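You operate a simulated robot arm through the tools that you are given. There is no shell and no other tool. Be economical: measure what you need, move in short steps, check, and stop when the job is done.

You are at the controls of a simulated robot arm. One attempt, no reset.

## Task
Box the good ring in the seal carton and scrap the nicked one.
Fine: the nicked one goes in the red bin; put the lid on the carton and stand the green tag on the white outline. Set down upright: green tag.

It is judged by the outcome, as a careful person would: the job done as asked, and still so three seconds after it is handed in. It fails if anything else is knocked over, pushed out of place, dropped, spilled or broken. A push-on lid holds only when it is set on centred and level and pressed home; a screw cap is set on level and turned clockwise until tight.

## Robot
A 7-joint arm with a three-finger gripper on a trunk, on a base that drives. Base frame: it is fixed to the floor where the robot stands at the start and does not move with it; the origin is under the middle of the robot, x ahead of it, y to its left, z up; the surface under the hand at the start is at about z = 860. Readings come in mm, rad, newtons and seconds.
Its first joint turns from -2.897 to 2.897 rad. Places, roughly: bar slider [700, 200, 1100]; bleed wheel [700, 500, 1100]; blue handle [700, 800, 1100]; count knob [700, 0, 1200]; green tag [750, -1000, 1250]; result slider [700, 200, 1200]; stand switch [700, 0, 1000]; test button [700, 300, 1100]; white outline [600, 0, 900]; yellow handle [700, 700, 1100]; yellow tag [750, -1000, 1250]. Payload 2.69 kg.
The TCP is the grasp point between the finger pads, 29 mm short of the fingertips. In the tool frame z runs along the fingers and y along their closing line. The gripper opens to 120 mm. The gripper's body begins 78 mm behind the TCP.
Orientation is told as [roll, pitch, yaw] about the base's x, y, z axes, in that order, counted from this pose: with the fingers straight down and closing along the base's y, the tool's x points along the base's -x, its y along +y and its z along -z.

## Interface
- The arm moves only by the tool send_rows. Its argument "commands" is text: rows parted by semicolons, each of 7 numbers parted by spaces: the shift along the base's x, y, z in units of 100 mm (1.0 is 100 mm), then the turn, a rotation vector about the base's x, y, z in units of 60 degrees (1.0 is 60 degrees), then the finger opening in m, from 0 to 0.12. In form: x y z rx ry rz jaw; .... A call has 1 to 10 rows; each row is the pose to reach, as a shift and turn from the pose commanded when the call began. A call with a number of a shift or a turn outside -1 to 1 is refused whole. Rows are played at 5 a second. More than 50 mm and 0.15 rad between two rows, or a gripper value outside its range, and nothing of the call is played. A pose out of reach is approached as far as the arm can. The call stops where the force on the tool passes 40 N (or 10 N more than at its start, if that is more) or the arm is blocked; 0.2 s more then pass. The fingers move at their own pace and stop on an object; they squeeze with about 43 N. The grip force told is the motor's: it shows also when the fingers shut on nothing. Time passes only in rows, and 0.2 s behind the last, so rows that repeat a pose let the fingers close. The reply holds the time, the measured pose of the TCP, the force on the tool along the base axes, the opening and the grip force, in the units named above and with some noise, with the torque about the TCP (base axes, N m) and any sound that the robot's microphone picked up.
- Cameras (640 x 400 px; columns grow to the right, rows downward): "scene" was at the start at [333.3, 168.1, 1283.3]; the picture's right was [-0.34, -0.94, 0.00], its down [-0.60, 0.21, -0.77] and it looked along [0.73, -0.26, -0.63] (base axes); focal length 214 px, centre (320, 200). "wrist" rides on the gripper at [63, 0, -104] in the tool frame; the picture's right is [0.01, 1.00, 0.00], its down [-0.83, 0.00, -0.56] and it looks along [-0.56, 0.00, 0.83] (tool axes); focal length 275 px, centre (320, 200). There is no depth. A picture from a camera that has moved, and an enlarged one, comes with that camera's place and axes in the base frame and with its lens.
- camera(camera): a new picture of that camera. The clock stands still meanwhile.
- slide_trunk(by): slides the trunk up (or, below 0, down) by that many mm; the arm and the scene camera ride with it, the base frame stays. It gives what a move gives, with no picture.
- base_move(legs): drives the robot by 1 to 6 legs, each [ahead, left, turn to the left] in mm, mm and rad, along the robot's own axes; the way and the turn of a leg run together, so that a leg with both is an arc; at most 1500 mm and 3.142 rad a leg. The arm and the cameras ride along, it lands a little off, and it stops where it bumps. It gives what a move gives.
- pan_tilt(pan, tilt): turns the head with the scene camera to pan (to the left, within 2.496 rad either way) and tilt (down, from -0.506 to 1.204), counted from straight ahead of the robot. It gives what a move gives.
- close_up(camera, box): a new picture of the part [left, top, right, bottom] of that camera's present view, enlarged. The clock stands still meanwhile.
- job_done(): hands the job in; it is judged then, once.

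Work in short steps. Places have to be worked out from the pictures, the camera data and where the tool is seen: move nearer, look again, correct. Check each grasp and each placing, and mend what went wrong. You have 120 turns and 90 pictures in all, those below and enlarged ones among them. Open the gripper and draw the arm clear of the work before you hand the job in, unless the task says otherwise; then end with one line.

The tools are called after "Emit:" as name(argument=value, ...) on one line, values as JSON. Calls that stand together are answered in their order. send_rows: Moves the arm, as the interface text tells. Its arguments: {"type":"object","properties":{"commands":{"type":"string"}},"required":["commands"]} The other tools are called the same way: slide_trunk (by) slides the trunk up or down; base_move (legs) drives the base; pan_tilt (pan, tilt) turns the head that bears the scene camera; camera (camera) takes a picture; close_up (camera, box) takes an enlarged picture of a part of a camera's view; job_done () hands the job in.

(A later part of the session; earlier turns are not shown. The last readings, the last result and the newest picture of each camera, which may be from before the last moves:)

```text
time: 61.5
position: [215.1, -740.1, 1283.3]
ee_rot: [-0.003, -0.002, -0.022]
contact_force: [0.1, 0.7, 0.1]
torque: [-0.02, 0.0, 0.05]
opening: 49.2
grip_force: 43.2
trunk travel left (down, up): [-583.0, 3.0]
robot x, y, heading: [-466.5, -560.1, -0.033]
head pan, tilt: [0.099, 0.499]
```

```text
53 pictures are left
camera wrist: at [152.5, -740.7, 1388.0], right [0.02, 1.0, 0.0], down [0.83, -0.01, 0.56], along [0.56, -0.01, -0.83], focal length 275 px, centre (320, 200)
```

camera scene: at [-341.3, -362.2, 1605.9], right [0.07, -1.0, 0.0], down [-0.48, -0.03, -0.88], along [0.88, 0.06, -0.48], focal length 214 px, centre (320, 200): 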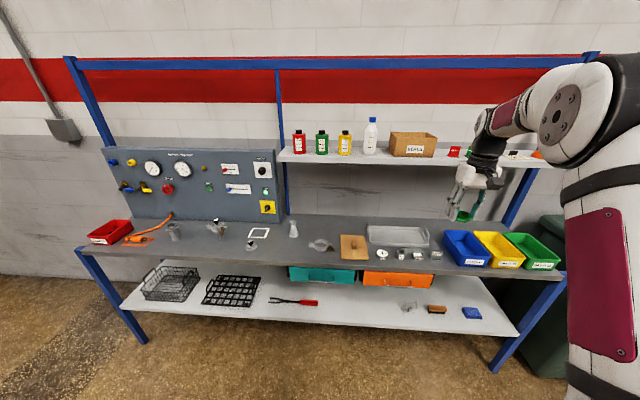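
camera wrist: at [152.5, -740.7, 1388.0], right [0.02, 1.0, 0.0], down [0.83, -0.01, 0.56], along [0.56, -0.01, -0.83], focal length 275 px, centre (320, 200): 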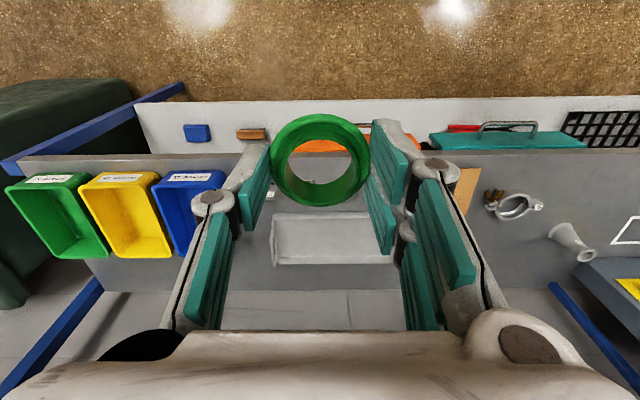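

Emit:
close_up(camera="scene", box=[360, 110, 560, 180])

Emit:
send_rows(commands="0 0 0.4 0 0 0.02 0.02; 0 0 0.8 0 0 0.02 0.02; 0 0 1 0 0 0.02 0.02")

Emit:
send_rows(commands="0.2 0 0.4 0 0 0 0.02; 0.4 0 0.8 0 0 0 0.02; 0.8 0 1 0 0 0 0.02")

Emit:
camera(camera="wrist")

```text
3.20 times, centred on (460, 145) of scene
camera zoom: at [-341.3, -362.2, 1605.9], right [0.07, -1.0, 0.0], down [-0.48, -0.03, -0.88], along [0.88, 0.06, -0.48], focal length 686 px, centre (-128, 376)
```

zoom: 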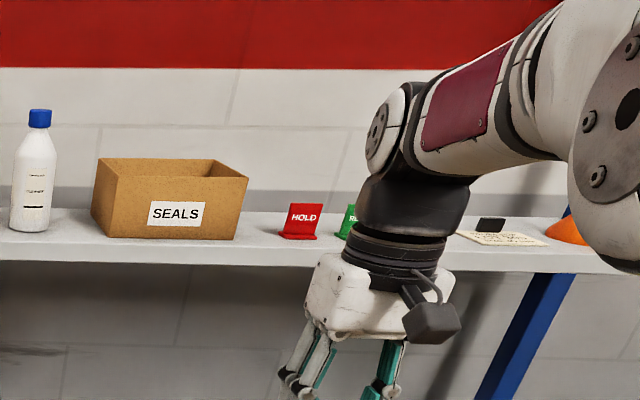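

```text
time: 62.3
position: [214.6, -742.0, 1384.4]
ee_rot: [-0.001, 0.0, 0.0]
contact_force: [0.2, 1.3, -0.3]
torque: [-0.01, 0.0, 0.03]
opening: 48.9
grip_force: 43.3
trunk travel left (down, up): [-583.0, 3.0]
robot x, y, heading: [-466.4, -556.7, -0.031]
head pan, tilt: [0.099, 0.499]
```

```text
time: 63.1
position: [231.3, -738.5, 1454.5]
ee_rot: [-0.002, -0.002, -0.003]
contact_force: [0.4, 0.2, -0.1]
torque: [0.02, 0.01, -0.04]
opening: 49.0
grip_force: 42.9
out of reach, approached as far as the arm can: row 2, 3
trunk travel left (down, up): [-583.0, 3.0]
robot x, y, heading: [-467.2, -556.6, -0.025]
head pan, tilt: [0.099, 0.499]
```

```text
51 pictures are left
camera wrist: at [169.3, -739.8, 1557.7], right [0.0, 1.0, 0.0], down [0.83, 0.0, 0.56], along [0.56, 0.0, -0.83], focal length 275 px, centre (320, 200)
```

wrist: 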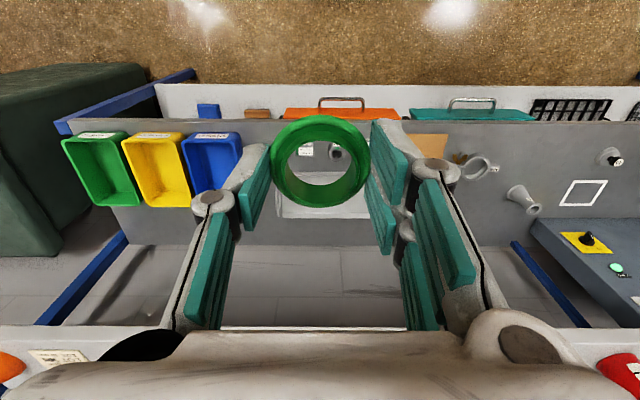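

Triangulated: shelf top z≈1299, carton x 675–795, y −821…−644, rim z≈1390. TCP at z 1454 clears it; I straighten heading and drive forward most of the way, then look.

Emit:
base_move(legs=[[0, -10, 0.025], [430, 0, 0]])

Emit:
camera(camera="wrist")

Emit:
camera(camera="scene")

```text
time: 66.1
position: [670.2, -733.0, 1453.1]
ee_rot: [-0.001, -0.001, 0.025]
contact_force: [0.5, -0.3, -1.7]
torque: [0.03, -0.01, 0.0]
opening: 49.1
grip_force: 43.3
trunk travel left (down, up): [-583.0, 3.0]
robot x, y, heading: [-30.7, -571.1, -0.006]
head pan, tilt: [0.099, 0.499]
```

```text
50 pictures are left
camera wrist: at [608.5, -736.2, 1557.1], right [-0.03, 1.0, 0.0], down [0.83, 0.02, 0.56], along [0.56, 0.01, -0.83], focal length 275 px, centre (320, 200)
```

wrist: 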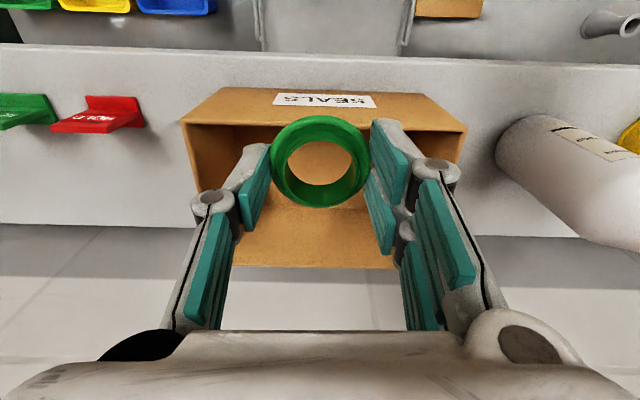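

```text
49 pictures are left
camera scene: at [87.8, -371.4, 1606.1], right [0.09, -1.0, 0.0], down [-0.48, -0.04, -0.88], along [0.87, 0.08, -0.48], focal length 214 px, centre (320, 200)
```

scene: 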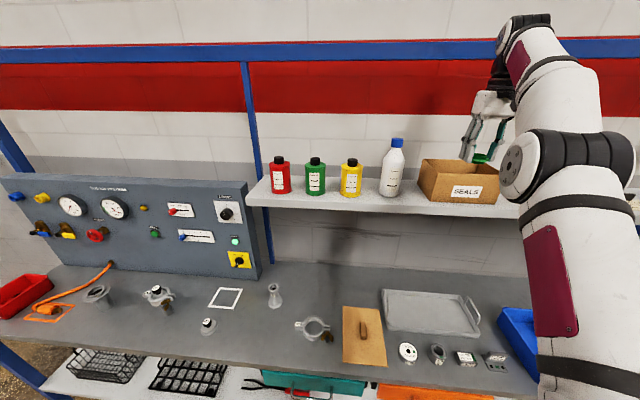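

Wrist view confirms the carton rim (667 front, y −821…−643). Drive 62 mm more, square the tool and check.

Emit:
base_move(legs=[[62, 0, 0]])

Emit:
camera(camera="wrist")

```text
time: 67.0
position: [731.8, -734.0, 1451.7]
ee_rot: [-0.001, -0.002, 0.023]
contact_force: [0.8, -0.7, -0.4]
torque: [0.02, 0.06, 0.01]
opening: 49.2
grip_force: 43.7
trunk travel left (down, up): [-583.0, 3.0]
robot x, y, heading: [31.2, -572.1, -0.005]
head pan, tilt: [0.099, 0.499]
```

```text
48 pictures are left
camera wrist: at [669.8, -737.3, 1557.0], right [-0.03, 1.0, 0.0], down [0.83, 0.02, 0.56], along [0.56, 0.01, -0.83], focal length 275 px, centre (320, 200)
```

wrist: 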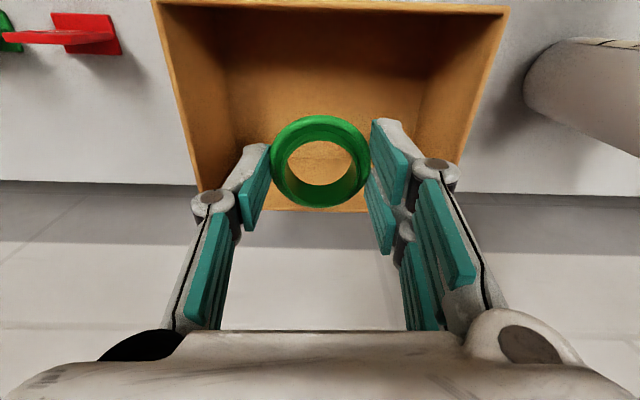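

TCP is over the carton's middle. Descend to near its floor.

Emit:
send_rows(commands="0 0.02 -0.3 0 0 -0.022 0.02; 0 0.02 -0.6 0 0 -0.022 0.02; 0 0.02 -0.9 0 0 -0.022 0.02; 0 0.02 -1 0 0 -0.022 0.02; 0 0.02 -1 0 0 -0.022 0.02")

Emit:
camera(camera="wrist")

```text
time: 68.2
position: [731.4, -733.9, 1352.8]
ee_rot: [-0.003, -0.003, 0.001]
contact_force: [0.2, -0.8, -0.2]
torque: [0.0, 0.07, 0.03]
opening: 49.1
grip_force: 43.1
trunk travel left (down, up): [-583.0, 3.0]
robot x, y, heading: [31.2, -570.9, -0.004]
head pan, tilt: [0.099, 0.499]
```

```text
47 pictures are left
camera wrist: at [669.0, -734.8, 1458.0], right [0.0, 1.0, 0.0], down [0.83, 0.0, 0.56], along [0.56, 0.0, -0.83], focal length 275 px, centre (320, 200)
```

wrist: 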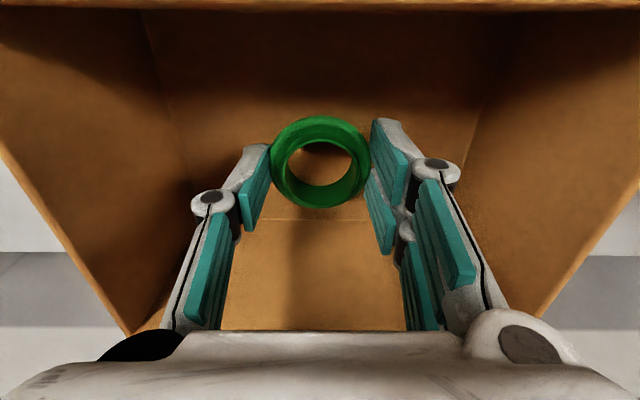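

Lower ~15 mm more (stops on contact), release, and rise.

Emit:
send_rows(commands="0 0 -0.08 0 0 0 0.02; 0 0 -0.16 0 0 0 0.02; 0 0 -0.16 0 0 0 0.02")

Emit:
send_rows(commands="0 0 0 0 0 0 0.06; 0 0 0 0 0 0 0.065; 0 0 0 0 0 0 0.065; 0 0 0.3 0 0 0 0.065; 0 0 0.6 0 0 0 0.065; 0 0 1 0 0 0 0.065")

Emit:
camera(camera="wrist")

```text
time: 69.0
position: [733.1, -733.7, 1337.5]
ee_rot: [-0.002, 0.0, 0.001]
contact_force: [0.4, -0.7, 0.0]
torque: [-0.02, 0.02, -0.04]
opening: 49.1
grip_force: 43.2
trunk travel left (down, up): [-583.0, 3.0]
robot x, y, heading: [34.0, -569.1, -0.008]
head pan, tilt: [0.099, 0.499]
```

```text
time: 70.5
position: [730.7, -732.9, 1437.5]
ee_rot: [-0.001, -0.003, 0.0]
contact_force: [0.1, 0.2, 0.1]
torque: [-0.02, 0.03, 0.02]
opening: 64.9
grip_force: 0.1
trunk travel left (down, up): [-583.0, 3.0]
robot x, y, heading: [30.4, -573.8, -0.007]
head pan, tilt: [0.099, 0.499]
```

```text
46 pictures are left
camera wrist: at [668.5, -734.9, 1541.9], right [0.0, 1.0, 0.0], down [0.83, 0.0, 0.56], along [0.56, 0.0, -0.83], focal length 275 px, centre (320, 200)
```

wrist: 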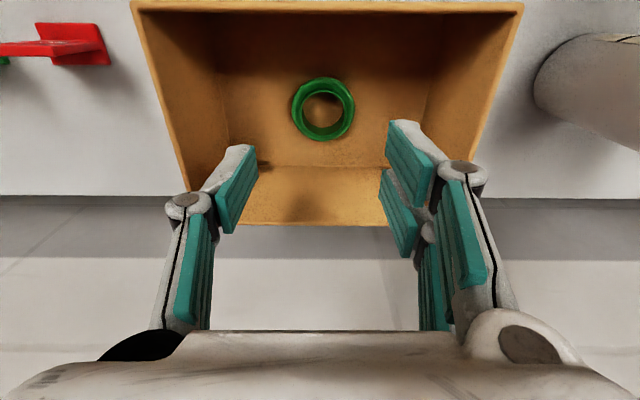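

Ring is boxed. Lid ≈ centred (507,−475) on the bench, long side along x (must be turned 90°). Back off, shift left, lower the trunk and look.

Emit:
base_move(legs=[[-240, 0, 0], [0, 255, 0]])

Emit:
slide_trunk(by=-290)

Emit:
camera(camera="wrist")

```text
time: 73.7
position: [493.1, -471.7, 1437.0]
ee_rot: [-0.003, -0.001, -0.004]
contact_force: [-0.3, 0.0, 0.3]
torque: [-0.01, -0.03, 0.01]
opening: 64.7
grip_force: 0.1
trunk travel left (down, up): [-583.0, 3.0]
robot x, y, heading: [-204.8, -307.1, -0.012]
head pan, tilt: [0.099, 0.499]
```

```text
time: 76.6
position: [492.2, -473.2, 1147.3]
ee_rot: [-0.002, -0.003, -0.003]
contact_force: [-0.2, 0.2, -1.2]
torque: [0.04, 0.0, 0.04]
opening: 65.1
grip_force: 0.1
trunk travel left (down, up): [-293.0, 293.0]
robot x, y, heading: [-208.9, -307.8, -0.014]
head pan, tilt: [0.099, 0.499]
```

```text
45 pictures are left
camera wrist: at [430.9, -473.6, 1251.8], right [0.0, 1.0, 0.0], down [0.83, 0.0, 0.56], along [0.56, 0.0, -0.83], focal length 275 px, centre (320, 200)
```

wrist: 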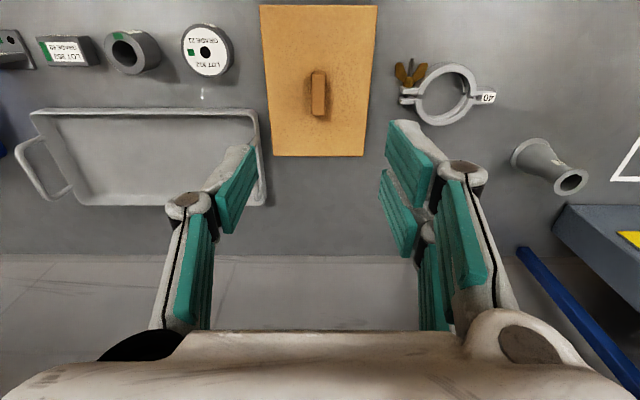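

Lid spans x 422–609, y −545…−406; handle at ≈(513,−475). Move over it and descend partway.

Emit:
send_rows(commands="0.2 -0.02 -0.4 0 0 0.003 0.065; 0.2 -0.02 -0.8 0 0 0.003 0.065; 0.2 -0.02 -1 0 0 0.003 0.065")

Emit:
send_rows(commands="0 0 -0.4 0 0 0 0.065; 0 0 -0.8 0 0 0 0.065; 0 0 -0.9 0 0 0 0.065; 0 0 -0.9 0 0 0 0.065")

Emit:
camera(camera="wrist")

```text
time: 77.4
position: [514.3, -475.3, 1046.4]
ee_rot: [-0.002, -0.002, 0.0]
contact_force: [-0.2, -0.1, -0.2]
torque: [0.04, -0.02, 0.03]
opening: 65.1
grip_force: 0.0
trunk travel left (down, up): [-293.0, 293.0]
robot x, y, heading: [-207.2, -307.5, -0.007]
head pan, tilt: [0.099, 0.499]
```

```text
time: 78.4
position: [512.5, -474.9, 959.3]
ee_rot: [-0.002, -0.001, -0.001]
contact_force: [0.3, -0.2, 0.6]
torque: [0.0, 0.01, 0.01]
opening: 64.8
grip_force: 0.0
trunk travel left (down, up): [-293.0, 293.0]
robot x, y, heading: [-206.9, -304.6, -0.006]
head pan, tilt: [0.099, 0.499]
```

```text
44 pictures are left
camera wrist: at [450.8, -475.5, 1062.9], right [0.0, 1.0, 0.0], down [0.83, 0.01, 0.56], along [0.56, 0.0, -0.83], focal length 275 px, centre (320, 200)
```

wrist: 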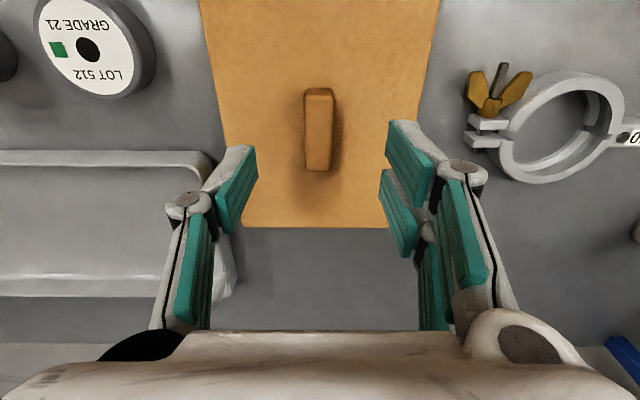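

Aligned. Descend on the handle and close.

Emit:
send_rows(commands="0 -0.01 -0.3 0 0 0 0.065; 0 -0.01 -0.5 0 0 0 0.065; 0 -0.01 -0.54 0 0 0 0.065; 0 -0.01 -0.54 0 0 0 0.01; 0 -0.01 -0.54 0 0 0 0.01; 0 -0.01 -0.54 0 0 0 0.01")

Emit:
camera(camera="wrist")

```text
time: 79.8
position: [514.7, -475.3, 904.4]
ee_rot: [-0.004, -0.005, 0.001]
contact_force: [0.4, -3.1, 15.8]
torque: [-0.02, -0.34, 0.41]
opening: 17.1
grip_force: 42.3
trunk travel left (down, up): [-293.0, 293.0]
robot x, y, heading: [-201.6, -304.8, -0.007]
head pan, tilt: [0.099, 0.499]
```

```text
43 pictures are left
camera wrist: at [451.5, -477.2, 1009.3], right [0.0, 1.0, 0.0], down [0.83, 0.01, 0.56], along [0.56, 0.0, -0.83], focal length 275 px, centre (320, 200)
```

wrist: 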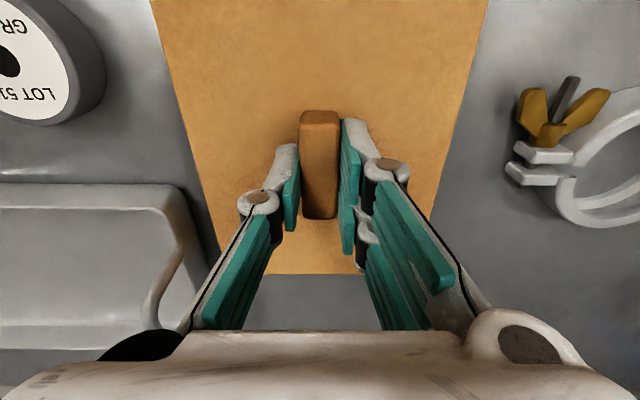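

Gripped on the handle (17 mm), fingertips on the lid's top. Lift gently.

Emit:
send_rows(commands="0 0 0.1 0 0 0 0.01; 0 0 0.3 0 0 0 0.01; 0 0 0.7 0 0 0 0.01; 0 0 1 0 0 0 0.01; 0 0 1 0 0 0 0.01")

Emit:
base_move(legs=[[-200, 0, 0]])

Emit:
camera(camera="wrist")

```text
time: 81.0
position: [513.7, -476.4, 1004.2]
ee_rot: [-0.003, -0.003, 0.0]
contact_force: [0.6, -0.4, 0.7]
torque: [0.01, 0.01, 0.0]
opening: 17.2
grip_force: 43.3
trunk travel left (down, up): [-293.0, 293.0]
robot x, y, heading: [-207.8, -308.8, -0.01]
head pan, tilt: [0.099, 0.499]
```

```text
time: 82.6
position: [311.7, -472.5, 1003.9]
ee_rot: [-0.003, -0.002, 0.002]
contact_force: [0.4, -0.4, 0.1]
torque: [0.01, -0.03, 0.0]
opening: 17.3
grip_force: 42.0
trunk travel left (down, up): [-293.0, 293.0]
robot x, y, heading: [-412.0, -307.4, -0.007]
head pan, tilt: [0.099, 0.499]
```

```text
42 pictures are left
camera wrist: at [249.4, -474.4, 1107.8], right [-0.01, 1.0, 0.0], down [0.83, 0.01, 0.56], along [0.56, 0.0, -0.83], focal length 275 px, centre (320, 200)
```

wrist: 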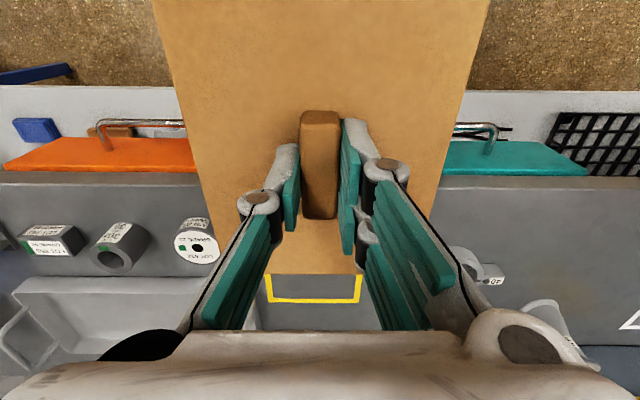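

Lid held level. Now raise the trunk, lift a bit and yaw 90° in steps.

Emit:
slide_trunk(by=290)

Emit:
send_rows(commands="0 0 0.2 0 0 -0.14 0.01; 0 0 0.4 0 0 -0.28 0.01; 0 0 0.6 0 0 -0.42 0.01; 0 0 0.8 0 0 -0.56 0.01; 0 0 1 0 0 -0.7 0.01; 0 0 1 0 0 -0.84 0.01; 0 0 1 0 0 -0.98 0.01")

Emit:
send_rows(commands="0 0 0.2 0 0 -0.14 0.01; 0 0 0.4 0 0 -0.28 0.01; 0 0 0.6 0 0 -0.42 0.01; 0 0 0.7 0 0 -0.52 0.01; 0 0 0.7 0 0 -0.52 0.01")

Emit:
camera(camera="scene")

```text
time: 85.5
position: [312.3, -472.4, 1292.3]
ee_rot: [-0.001, -0.002, 0.003]
contact_force: [0.1, 0.8, -0.7]
torque: [0.01, 0.02, 0.0]
opening: 17.1
grip_force: 42.9
trunk travel left (down, up): [-583.0, 3.0]
robot x, y, heading: [-409.1, -310.8, -0.01]
head pan, tilt: [0.099, 0.499]
```

```text
time: 87.1
position: [311.4, -472.0, 1393.7]
ee_rot: [-0.004, -0.001, -1.027]
contact_force: [0.4, 0.7, -0.5]
torque: [0.0, -0.01, 0.04]
opening: 17.1
grip_force: 42.2
trunk travel left (down, up): [-583.0, 3.0]
robot x, y, heading: [-409.7, -307.3, -0.004]
head pan, tilt: [0.099, 0.499]
```

```text
time: 88.3
position: [288.9, -478.1, 1453.7]
ee_rot: [-0.003, -0.001, -1.434]
contact_force: [0.2, 0.4, -1.3]
torque: [0.05, 0.02, -0.01]
opening: 17.1
grip_force: 43.1
out of reach, approached as far as the arm can: row 2, 3, 4, 5
trunk travel left (down, up): [-583.0, 3.0]
robot x, y, heading: [-406.5, -307.1, -0.006]
head pan, tilt: [0.099, 0.499]
```

```text
41 pictures are left
camera scene: at [-289.4, -107.5, 1606.0], right [0.09, -1.0, 0.0], down [-0.48, -0.04, -0.88], along [0.87, 0.08, -0.48], focal length 214 px, centre (320, 200)
```

scene: 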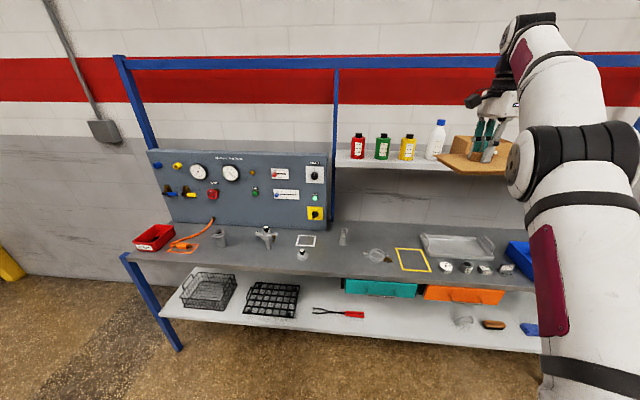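

Reach limits; pull the hand in by 70 mm, finish the yaw and get z to ~1458.

Emit:
send_rows(commands="-0.3 0.03 0.02 0 0 -0.06 0.01; -0.6 0.06 0.04 0.002 0 -0.131 0.01; -0.7 0.06 0.05 0.002 0 -0.131 0.01; -0.7 0.06 0.05 0.002 0 -0.131 0.01")

Emit:
camera(camera="wrist")

```text
time: 89.3
position: [221.2, -469.8, 1458.8]
ee_rot: [-0.003, -0.001, -1.571]
contact_force: [0.6, 0.4, -0.8]
torque: [0.02, -0.02, 0.0]
opening: 17.2
grip_force: 42.6
trunk travel left (down, up): [-583.0, 3.0]
robot x, y, heading: [-407.3, -312.1, -0.007]
head pan, tilt: [0.099, 0.499]
```

```text
40 pictures are left
camera wrist: at [221.5, -408.0, 1563.3], right [1.0, 0.0, 0.0], down [0.0, -0.83, 0.56], along [0.0, -0.56, -0.83], focal length 275 px, centre (320, 200)
```

wrist: 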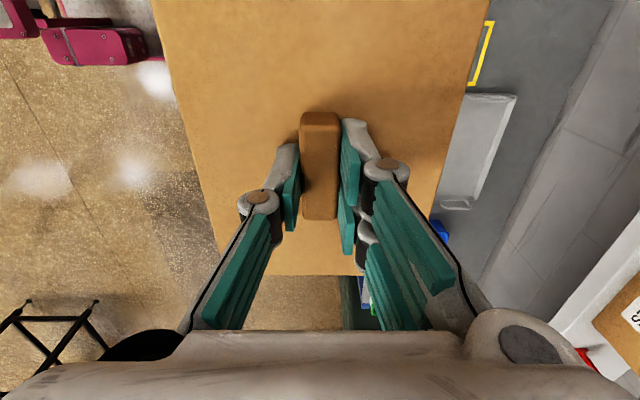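

Lid is centred on the TCP. Drive right 262 then ahead 440 toward the carton.

Emit:
base_move(legs=[[0, -262, 0], [440, 0, 0]])

Emit:
camera(camera="wrist")

Emit:
pan_tilt(pan=-0.2, tilt=0.4)

Emit:
camera(camera="scene")

```text
time: 93.5
position: [667.0, -727.7, 1458.3]
ee_rot: [-0.004, -0.002, -1.566]
contact_force: [0.8, -0.7, -0.4]
torque: [0.01, -0.03, -0.01]
opening: 17.0
grip_force: 42.7
trunk travel left (down, up): [-583.0, 3.0]
robot x, y, heading: [32.8, -569.8, 0.001]
head pan, tilt: [0.099, 0.499]
```

```text
39 pictures are left
camera wrist: at [666.2, -666.0, 1563.4], right [1.0, 0.01, 0.0], down [0.01, -0.83, 0.56], along [0.0, -0.56, -0.83], focal length 275 px, centre (320, 200)
```

wrist: 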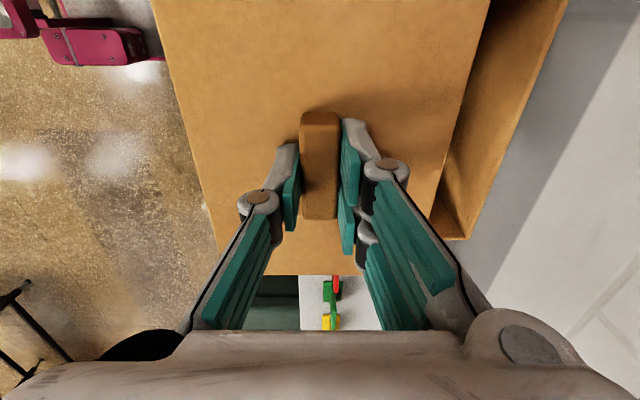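

```text
time: 94.3
position: [666.0, -728.3, 1458.7]
ee_rot: [-0.002, 0.001, -1.566]
contact_force: [0.5, -0.2, 0.4]
torque: [0.02, 0.03, 0.0]
opening: 17.4
grip_force: 42.6
trunk travel left (down, up): [-583.0, 3.0]
robot x, y, heading: [35.9, -566.4, 0.0]
head pan, tilt: [-0.201, 0.4]
```

```text
38 pictures are left
camera scene: at [153.7, -395.8, 1615.2], right [-0.2, -0.98, 0.0], down [-0.38, 0.08, -0.92], along [0.9, -0.18, -0.39], focal length 214 px, centre (320, 200)
```

scene: 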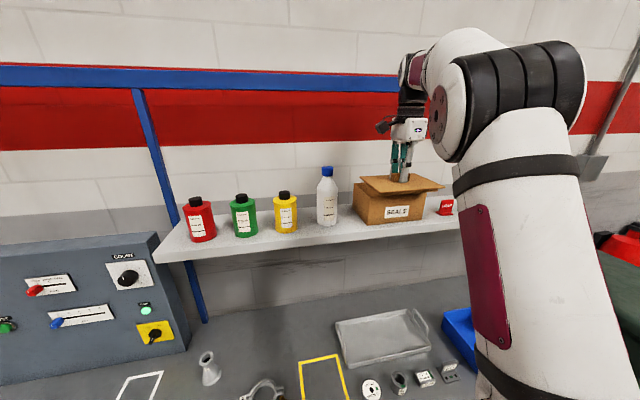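

Carton centre measured at ≈(730,−732.5). Move the lid over it with the arm, z≈1450.

Emit:
send_rows(commands="0.25 -0.045 -0.04 0 0 -0.005 0.01; 0.5 -0.045 -0.08 0 0 -0.005 0.01; 0.64 -0.045 -0.1 0 0 -0.005 0.01; 0.64 -0.045 -0.1 0 0 -0.005 0.01")

Emit:
camera(camera="wrist")

Emit:
close_up(camera="scene", box=[340, 130, 480, 230])

```text
time: 95.3
position: [731.2, -732.5, 1448.1]
ee_rot: [-0.002, -0.001, -1.57]
contact_force: [0.4, 0.3, 0.2]
torque: [-0.04, 0.0, 0.02]
opening: 16.8
grip_force: 42.9
trunk travel left (down, up): [-583.0, 3.0]
robot x, y, heading: [33.7, -567.5, -0.001]
head pan, tilt: [-0.201, 0.4]
```

```text
37 pictures are left
camera wrist: at [731.3, -670.7, 1553.5], right [1.0, 0.01, 0.0], down [0.01, -0.83, 0.56], along [0.0, -0.56, -0.83], focal length 275 px, centre (320, 200)
```

wrist: 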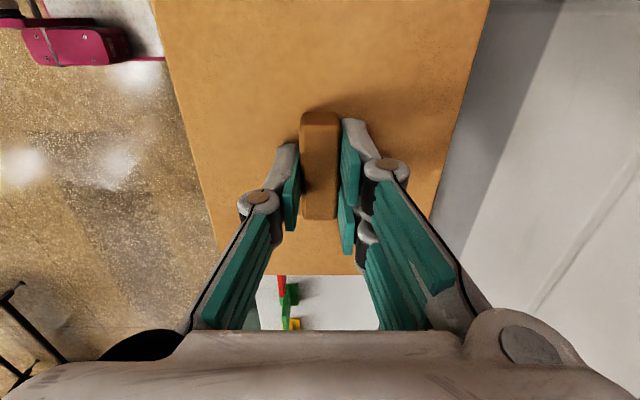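

```text
4.00 times, centred on (410, 180) of scene
camera zoom: at [153.7, -395.8, 1615.2], right [-0.2, -0.98, 0.0], down [-0.38, 0.08, -0.92], along [0.9, -0.18, -0.39], focal length 858 px, centre (-40, 280)
```

zoom: 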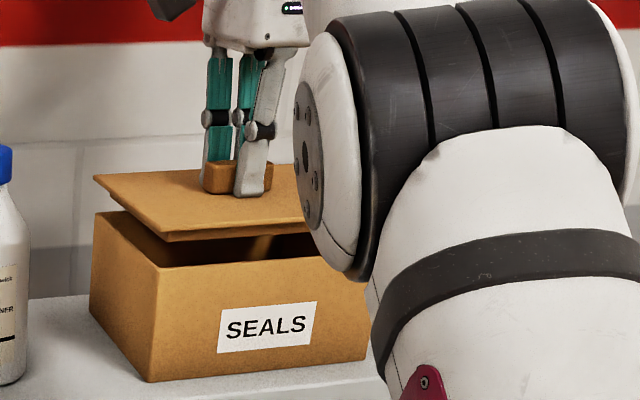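

Close alignment. Lower near contact and re-check alignment in close-up.

Emit:
send_rows(commands="0 0 -0.05 0 0 0 0.01; 0 0 -0.1 0 0 0 0.01; 0 0 -0.1 0 0 0 0.01")

Emit:
close_up(camera="scene", box=[345, 150, 445, 230])

```text
time: 96.1
position: [731.1, -731.8, 1438.3]
ee_rot: [-0.002, 0.0, -1.569]
contact_force: [-0.2, 0.6, -0.3]
torque: [0.0, 0.02, 0.01]
opening: 17.0
grip_force: 42.6
trunk travel left (down, up): [-583.0, 3.0]
robot x, y, heading: [35.8, -572.1, -0.004]
head pan, tilt: [-0.201, 0.4]
```

```text
5.00 times, centred on (395, 190) of scene
camera zoom: at [153.7, -395.8, 1615.2], right [-0.2, -0.98, 0.0], down [-0.38, 0.08, -0.92], along [0.9, -0.18, -0.39], focal length 1072 px, centre (-55, 250)
```

zoom: 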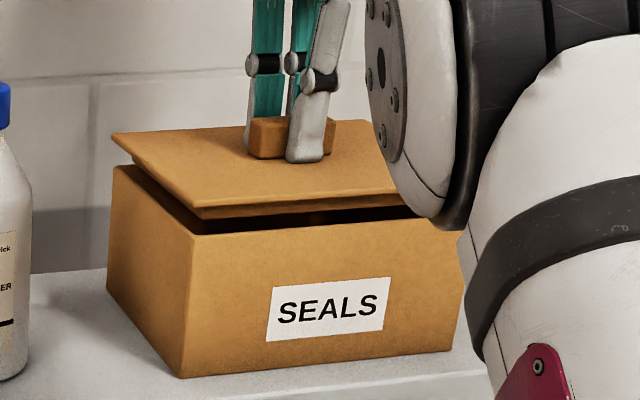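

Lower 4 then more while watching force.

Emit:
send_rows(commands="0 0 -0.03 0 0 0 0.01; 0 0 -0.06 0 0 0 0.01; 0 0 -0.06 0 0 0 0.01")

Emit:
close_up(camera="scene", box=[345, 150, 445, 230])

```text
time: 96.9
position: [731.2, -733.5, 1432.2]
ee_rot: [-0.003, -0.001, -1.568]
contact_force: [0.0, 1.1, -0.2]
torque: [0.01, 0.0, -0.02]
opening: 17.0
grip_force: 43.1
trunk travel left (down, up): [-583.0, 3.0]
robot x, y, heading: [34.1, -570.6, 0.002]
head pan, tilt: [-0.201, 0.4]
```

```text
5.00 times, centred on (395, 190) of scene
camera zoom: at [153.7, -395.8, 1615.2], right [-0.2, -0.98, 0.0], down [-0.38, 0.08, -0.92], along [0.9, -0.18, -0.39], focal length 1072 px, centre (-55, 250)
```

zoom: 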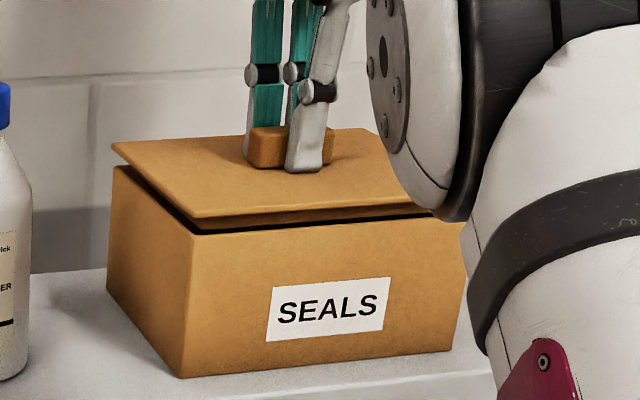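

No contact though the lip should be about at the rim. Continue down gently.

Emit:
send_rows(commands="0 0 -0.02 0 0 0 0.01; 0 0 -0.04 0 0 0 0.01; 0 0 -0.04 0 0 0 0.01")

Emit:
close_up(camera="scene", box=[345, 150, 445, 230])

```text
time: 97.7
position: [729.7, -733.0, 1429.3]
ee_rot: [-0.002, 0.001, -1.569]
contact_force: [-0.7, -0.1, -0.7]
torque: [-0.01, 0.0, -0.02]
opening: 16.8
grip_force: 42.2
trunk travel left (down, up): [-583.0, 3.0]
robot x, y, heading: [37.7, -566.9, 0.001]
head pan, tilt: [-0.201, 0.4]
```

```text
5.00 times, centred on (395, 190) of scene
camera zoom: at [153.7, -395.8, 1615.2], right [-0.2, -0.98, 0.0], down [-0.38, 0.08, -0.92], along [0.9, -0.18, -0.39], focal length 1072 px, centre (-55, 250)
```

zoom: 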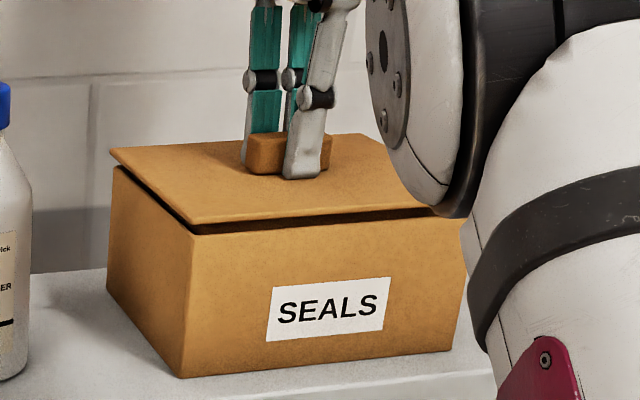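

Emit:
send_rows(commands="0 0 -0.02 0 0 0 0.01; 0 0 -0.04 0 0 0 0.01; 0 0 -0.04 0 0 0 0.01")

Emit:
close_up(camera="scene", box=[345, 150, 445, 230])

```text
time: 98.5
position: [730.4, -732.9, 1425.5]
ee_rot: [-0.003, -0.002, -1.568]
contact_force: [0.9, 0.6, -1.1]
torque: [-0.01, 0.0, 0.03]
opening: 17.0
grip_force: 42.5
trunk travel left (down, up): [-583.0, 3.0]
robot x, y, heading: [34.1, -568.8, -0.004]
head pan, tilt: [-0.201, 0.4]
```

```text
5.00 times, centred on (395, 190) of scene
camera zoom: at [153.7, -395.8, 1615.2], right [-0.2, -0.98, 0.0], down [-0.38, 0.08, -0.92], along [0.9, -0.18, -0.39], focal length 1072 px, centre (-55, 250)
```

zoom: 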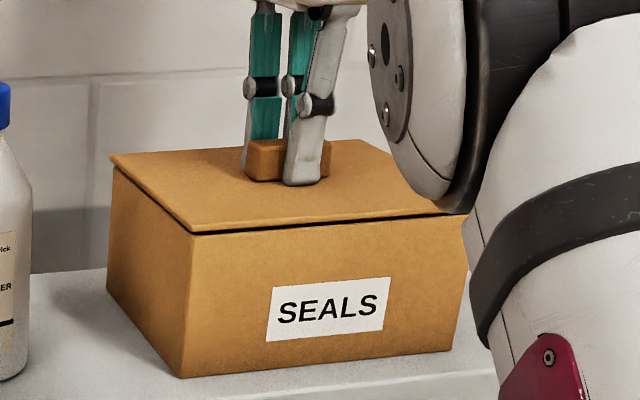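

Corners now coincide nicely with ~1–2 mm gap. Press home.

Emit:
send_rows(commands="0 0 -0.02 0 0 0 0.01; 0 0 -0.04 0 0 0 0.01; 0 0 -0.06 0 0 0 0.01; 0 0 -0.08 0 0 0 0.01")

Emit:
close_up(camera="scene", box=[345, 150, 445, 230])

```text
time: 99.5
position: [729.1, -731.1, 1422.7]
ee_rot: [0.009, -0.003, -1.572]
contact_force: [-2.7, 0.0, 5.1]
torque: [0.43, 0.23, 0.16]
opening: 17.2
grip_force: 42.4
trunk travel left (down, up): [-583.0, 3.0]
robot x, y, heading: [36.0, -571.7, 0.0]
head pan, tilt: [-0.201, 0.4]
stopped in row 4: the force on the tool passed its limit at 42 N (the readings are from after the stop); the commanded pose is now the measured one
```

```text
5.00 times, centred on (395, 190) of scene
camera zoom: at [153.4, -395.9, 1615.2], right [-0.2, -0.98, 0.0], down [-0.38, 0.08, -0.92], along [0.9, -0.18, -0.39], focal length 1072 px, centre (-55, 250)
```

zoom: 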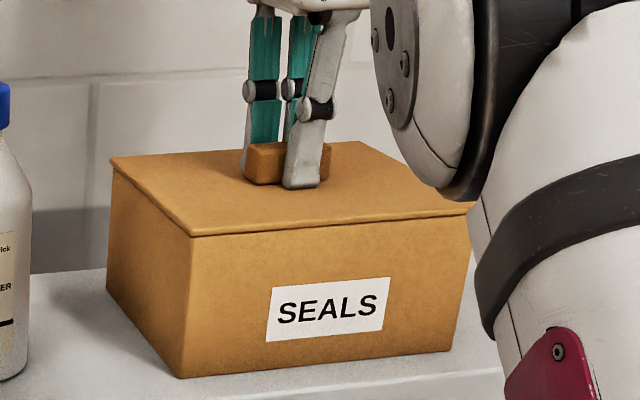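

Lid is flush and pressed (42 N). Release and rise.

Emit:
send_rows(commands="0 0 0 -0.01 0 0 0.045; 0 0 0 -0.01 0 0 0.045; 0 0 0.15 -0.01 0 0 0.045; 0 0 0.3 -0.01 0 0 0.045")

Emit:
camera(camera="wrist")

Emit:
camera(camera="scene")

```text
time: 100.5
position: [730.5, -732.9, 1451.6]
ee_rot: [0.01, -0.013, -1.57]
contact_force: [-0.4, -0.2, 0.7]
torque: [0.02, 0.0, -0.01]
opening: 45.0
grip_force: 0.1
trunk travel left (down, up): [-583.0, 3.0]
robot x, y, heading: [33.9, -568.4, 0.001]
head pan, tilt: [-0.201, 0.4]
```

```text
30 pictures are left
camera wrist: at [729.8, -669.5, 1555.9], right [1.0, 0.01, 0.01], down [0.0, -0.82, 0.57], along [0.01, -0.57, -0.82], focal length 275 px, centre (320, 200)
```

wrist: 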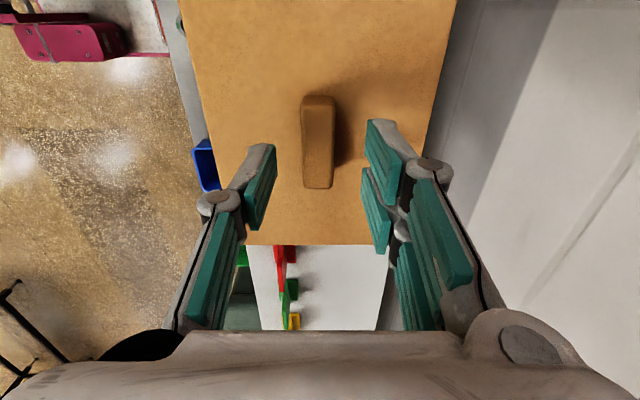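

```text
29 pictures are left
camera scene: at [153.8, -395.8, 1615.2], right [-0.2, -0.98, 0.0], down [-0.38, 0.08, -0.92], along [0.9, -0.18, -0.39], focal length 214 px, centre (320, 200)
```

scene: 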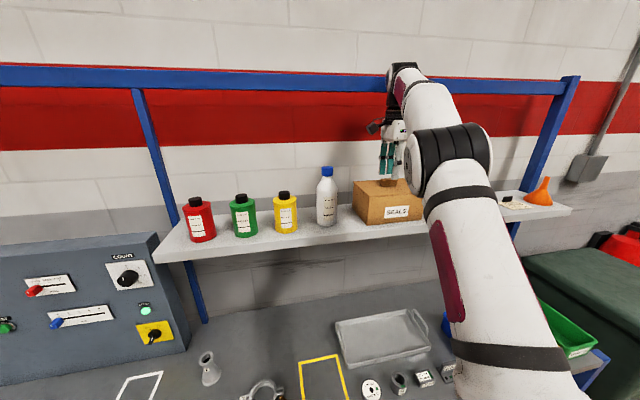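

Lid done. Green READY tag ≈ (689,−994). Back 38 mm and drive right 262 mm at this height, then look.

Emit:
base_move(legs=[[-38, 0, 0], [0, -225, 0]])

Emit:
camera(camera="wrist")

```text
time: 102.7
position: [691.5, -958.2, 1452.3]
ee_rot: [0.01, -0.014, -1.57]
contact_force: [0.2, -0.7, -0.2]
torque: [-0.01, 0.02, 0.02]
opening: 45.1
grip_force: 0.0
trunk travel left (down, up): [-583.0, 3.0]
robot x, y, heading: [-3.0, -789.3, -0.002]
head pan, tilt: [-0.201, 0.4]
```

```text
28 pictures are left
camera wrist: at [690.9, -893.8, 1556.0], right [1.0, 0.0, 0.01], down [0.0, -0.82, 0.57], along [0.01, -0.57, -0.82], focal length 275 px, centre (320, 200)
```

wrist: 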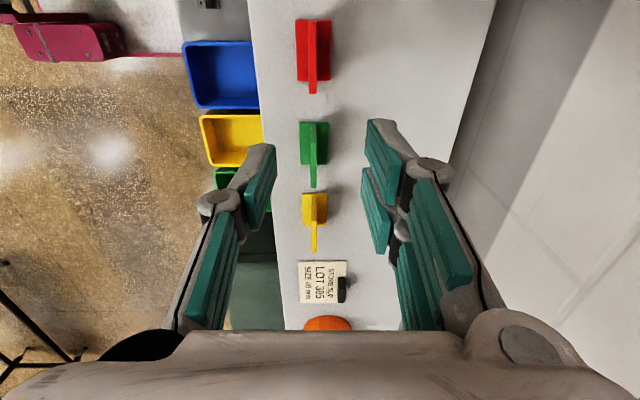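

Green tag at ≈(687,−1002), plate across y, foot 29 mm deep. Move above, level, descend.

Emit:
send_rows(commands="-0.02 -0.22 0 -0.005 0.006 0 0.045; -0.04 -0.44 0 -0.0095 0.013 0 0.045; -0.04 -0.44 -0.3 -0.0095 0.013 0 0.045; -0.04 -0.44 -0.6 -0.0095 0.013 0 0.045; -0.04 -0.44 -0.6 -0.0095 0.013 0 0.045")

Emit:
camera(camera="wrist")

```text
time: 103.9
position: [687.4, -1000.3, 1393.2]
ee_rot: [-0.005, -0.024, -1.571]
contact_force: [0.4, -0.1, -0.1]
torque: [-0.01, -0.02, -0.02]
opening: 45.1
grip_force: 0.0
trunk travel left (down, up): [-583.0, 3.0]
robot x, y, heading: [-2.4, -792.2, -0.001]
head pan, tilt: [-0.201, 0.4]
```

```text
27 pictures are left
camera wrist: at [688.5, -936.8, 1495.5], right [1.0, 0.0, 0.0], down [0.01, -0.82, 0.58], along [0.0, -0.58, -0.82], focal length 275 px, centre (320, 200)
```

wrist: 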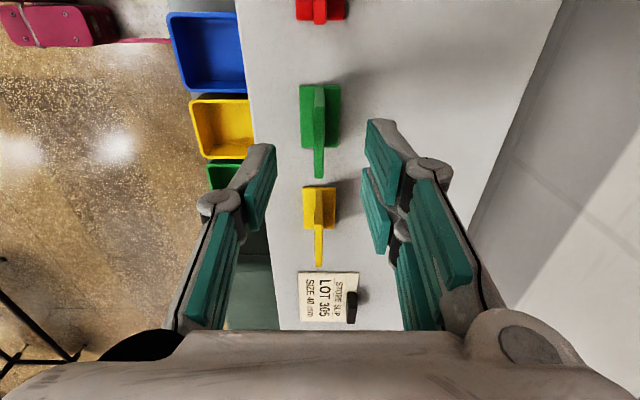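

Good alignment. Correct the small tilt, descend to z≈1338 and close.

Emit:
send_rows(commands="0.01 -0.01 -0.2 0.023 -0.005 0 0.045; 0.01 -0.01 -0.4 0.023 -0.005 0 0.045; 0.01 -0.01 -0.54 0.023 -0.005 0 0.045; 0.01 -0.01 -0.54 0.023 -0.005 0 0.045")

Emit:
camera(camera="wrist")

```text
time: 104.9
position: [689.4, -1001.4, 1337.4]
ee_rot: [-0.001, -0.001, -1.57]
contact_force: [-0.6, 0.2, 0.6]
torque: [0.02, 0.01, -0.01]
opening: 44.9
grip_force: 0.0
trunk travel left (down, up): [-583.0, 3.0]
robot x, y, heading: [-6.4, -794.0, -0.004]
head pan, tilt: [-0.201, 0.4]
```

```text
26 pictures are left
camera wrist: at [689.1, -939.8, 1442.7], right [1.0, 0.0, 0.0], down [0.0, -0.83, 0.56], along [0.0, -0.56, -0.83], focal length 275 px, centre (320, 200)
```

wrist: 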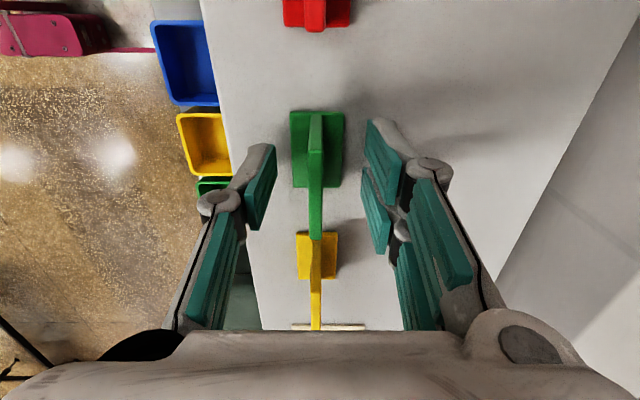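

Emit:
send_rows(commands="-0.02 0 0 0 0 0 0.03; -0.02 0 0 0 0 0 0.002; -0.02 0 0 0 0 0 0.002; -0.02 0 0 0 0 0 0.002")

Emit:
send_rows(commands="0 0 0.1 0 0 0 0.002; 0 0 0.4 0 0 0 0.002; 0 0 0.8 0 0 0 0.002; 0 0 1 0 0 0 0.002; 0 0 1 0 0 0 0.002")

Emit:
camera(camera="wrist")

```text
time: 105.9
position: [687.1, -1000.9, 1338.1]
ee_rot: [0.0, -0.002, -1.57]
contact_force: [-0.2, 0.2, -0.2]
torque: [0.01, -0.02, -0.01]
opening: 6.1
grip_force: 33.0
trunk travel left (down, up): [-583.0, 3.0]
robot x, y, heading: [-3.0, -792.4, 0.002]
head pan, tilt: [-0.201, 0.4]
```

```text
time: 107.1
position: [686.4, -1002.0, 1437.6]
ee_rot: [-0.001, 0.001, -1.571]
contact_force: [0.2, 0.9, -0.8]
torque: [-0.04, 0.01, 0.02]
opening: 6.0
grip_force: 33.5
trunk travel left (down, up): [-583.0, 3.0]
robot x, y, heading: [-3.2, -796.3, -0.005]
head pan, tilt: [-0.201, 0.4]
```

```text
25 pictures are left
camera wrist: at [686.4, -941.3, 1543.2], right [1.0, 0.0, 0.0], down [0.0, -0.83, 0.56], along [0.0, -0.56, -0.83], focal length 275 px, centre (320, 200)
```

wrist: 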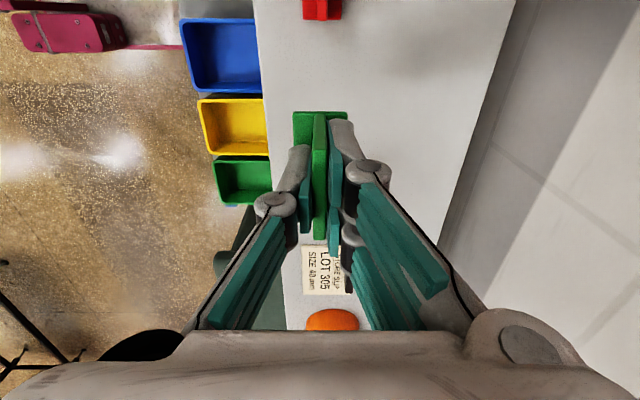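

Tag held (6 mm plate). Back off, drive left to the outline (centre ≈ (610,48)), lower the trunk.

Emit:
base_move(legs=[[-250, 0, 0], [0, 1050, 0]])

Emit:
slide_trunk(by=-290)

Emit:
pan_tilt(pan=-0.2, tilt=0.7)

Emit:
camera(camera="scene")

Emit:
camera(camera="wrist")

```text
time: 114.0
position: [444.5, 63.9, 1438.7]
ee_rot: [-0.001, 0.001, -1.588]
contact_force: [0.7, 0.1, -0.2]
torque: [0.02, -0.01, 0.0]
opening: 6.2
grip_force: 33.9
trunk travel left (down, up): [-583.0, 3.0]
robot x, y, heading: [-240.1, 289.6, -0.014]
head pan, tilt: [-0.201, 0.4]
```

```text
time: 117.0
position: [444.2, 66.1, 1148.3]
ee_rot: [0.0, 0.001, -1.589]
contact_force: [0.8, 0.0, 0.3]
torque: [-0.05, 0.01, -0.01]
opening: 5.8
grip_force: 33.6
trunk travel left (down, up): [-293.0, 293.0]
robot x, y, heading: [-244.8, 287.8, -0.023]
head pan, tilt: [-0.201, 0.4]
```

```text
time: 117.8
position: [444.8, 66.0, 1148.3]
ee_rot: [0.0, 0.0, -1.587]
contact_force: [0.2, -0.7, -0.1]
torque: [0.03, 0.0, 0.03]
opening: 6.0
grip_force: 34.0
trunk travel left (down, up): [-293.0, 293.0]
robot x, y, heading: [-243.5, 287.8, -0.016]
head pan, tilt: [-0.201, 0.7]
```

```text
24 pictures are left
camera scene: at [103.1, 455.2, 1299.0], right [-0.22, -0.98, 0.0], down [-0.63, 0.14, -0.77], along [0.75, -0.17, -0.64], focal length 214 px, centre (320, 200)
```

scene: 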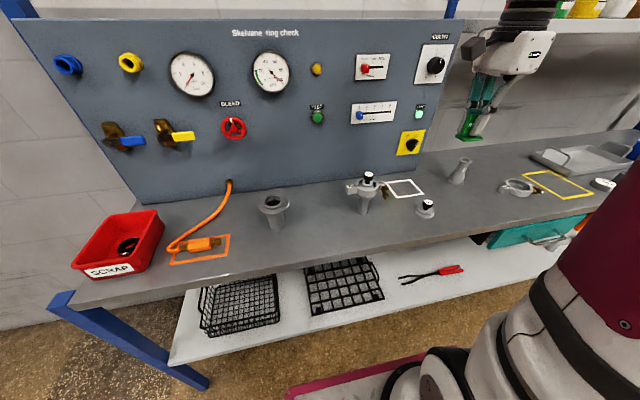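

```text
23 pictures are left
camera wrist: at [445.5, 126.8, 1253.0], right [1.0, -0.01, 0.0], down [-0.01, -0.83, 0.56], along [-0.01, -0.56, -0.83], focal length 275 px, centre (320, 200)
```

wrist: 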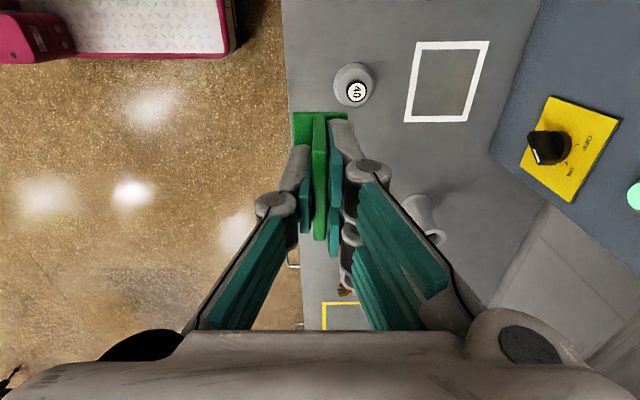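

Outline confirmed: x 566–656, y −2…98, centre (611,48). The switch knob sticks out near (665,15), so I aim for (600,55). Lower first, then advance.

Emit:
send_rows(commands="0 -0.05 -0.4 0 0 0.016 0.002; 0 -0.1 -0.8 0 0 0.016 0.002; 0 -0.1 -1 0 0 0.016 0.002; 0 -0.1 -1 0 0 0.016 0.002")

Emit:
base_move(legs=[[140, 0, 0]])

Emit:
camera(camera="wrist")

Emit:
camera(camera="scene")

```text
time: 118.8
position: [444.2, 54.5, 1047.9]
ee_rot: [0.0, 0.001, -1.57]
contact_force: [0.4, -0.1, -0.5]
torque: [0.0, -0.02, 0.0]
opening: 6.0
grip_force: 33.5
trunk travel left (down, up): [-293.0, 293.0]
robot x, y, heading: [-246.9, 286.5, -0.02]
head pan, tilt: [-0.201, 0.7]
```

```text
time: 120.1
position: [587.3, 53.4, 1047.4]
ee_rot: [0.0, -0.002, -1.57]
contact_force: [-0.5, -0.7, 0.2]
torque: [0.01, -0.02, 0.03]
opening: 6.1
grip_force: 32.7
trunk travel left (down, up): [-293.0, 293.0]
robot x, y, heading: [-99.3, 286.8, -0.016]
head pan, tilt: [-0.201, 0.7]
```

```text
22 pictures are left
camera wrist: at [587.6, 114.3, 1151.9], right [1.0, 0.0, 0.0], down [0.0, -0.83, 0.56], along [0.0, -0.56, -0.83], focal length 275 px, centre (320, 200)
```

wrist: 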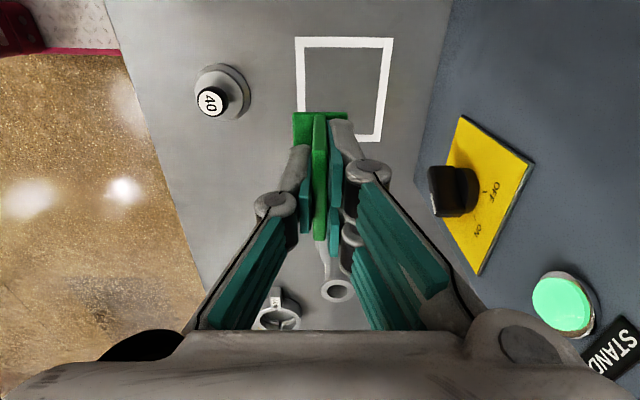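

```text
21 pictures are left
camera scene: at [245.6, 452.7, 1298.9], right [-0.22, -0.98, 0.0], down [-0.63, 0.14, -0.76], along [0.75, -0.17, -0.64], focal length 214 px, centre (320, 200)
```

scene: 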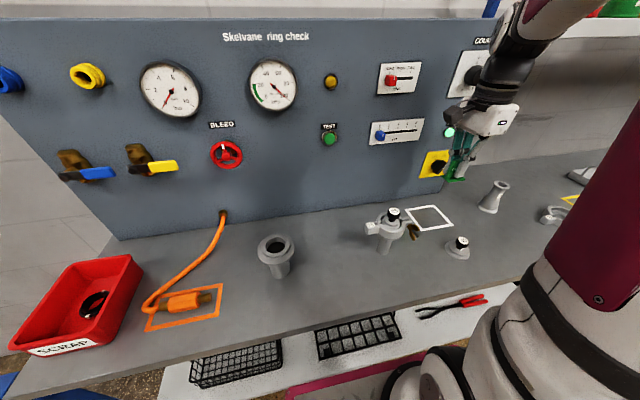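

Clear in y of the knob. Shift to (600,57) and descend toward the table.

Emit:
send_rows(commands="0.13 0.04 -0.2 0 0 0 0.002; 0.13 0.04 -0.6 0 0 0 0.002; 0.13 0.04 -1 0 0 0 0.002; 0.13 0.04 -1 0 0 0 0.002")

Emit:
camera(camera="wrist")

```text
time: 121.1
position: [600.0, 58.1, 948.4]
ee_rot: [0.0, -0.001, -1.57]
contact_force: [0.6, 0.2, -0.7]
torque: [0.0, -0.03, -0.01]
opening: 6.1
grip_force: 33.3
trunk travel left (down, up): [-293.0, 293.0]
robot x, y, heading: [-101.0, 285.7, -0.018]
head pan, tilt: [-0.201, 0.7]
```

```text
20 pictures are left
camera wrist: at [601.4, 119.7, 1052.8], right [1.0, 0.0, 0.0], down [0.0, -0.83, 0.56], along [0.0, -0.56, -0.83], focal length 275 px, centre (320, 200)
```

wrist: 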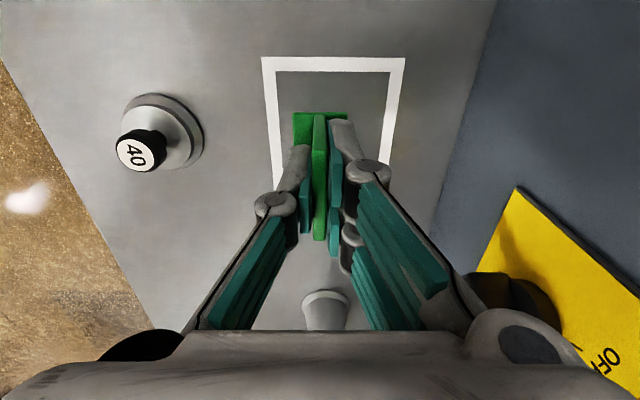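

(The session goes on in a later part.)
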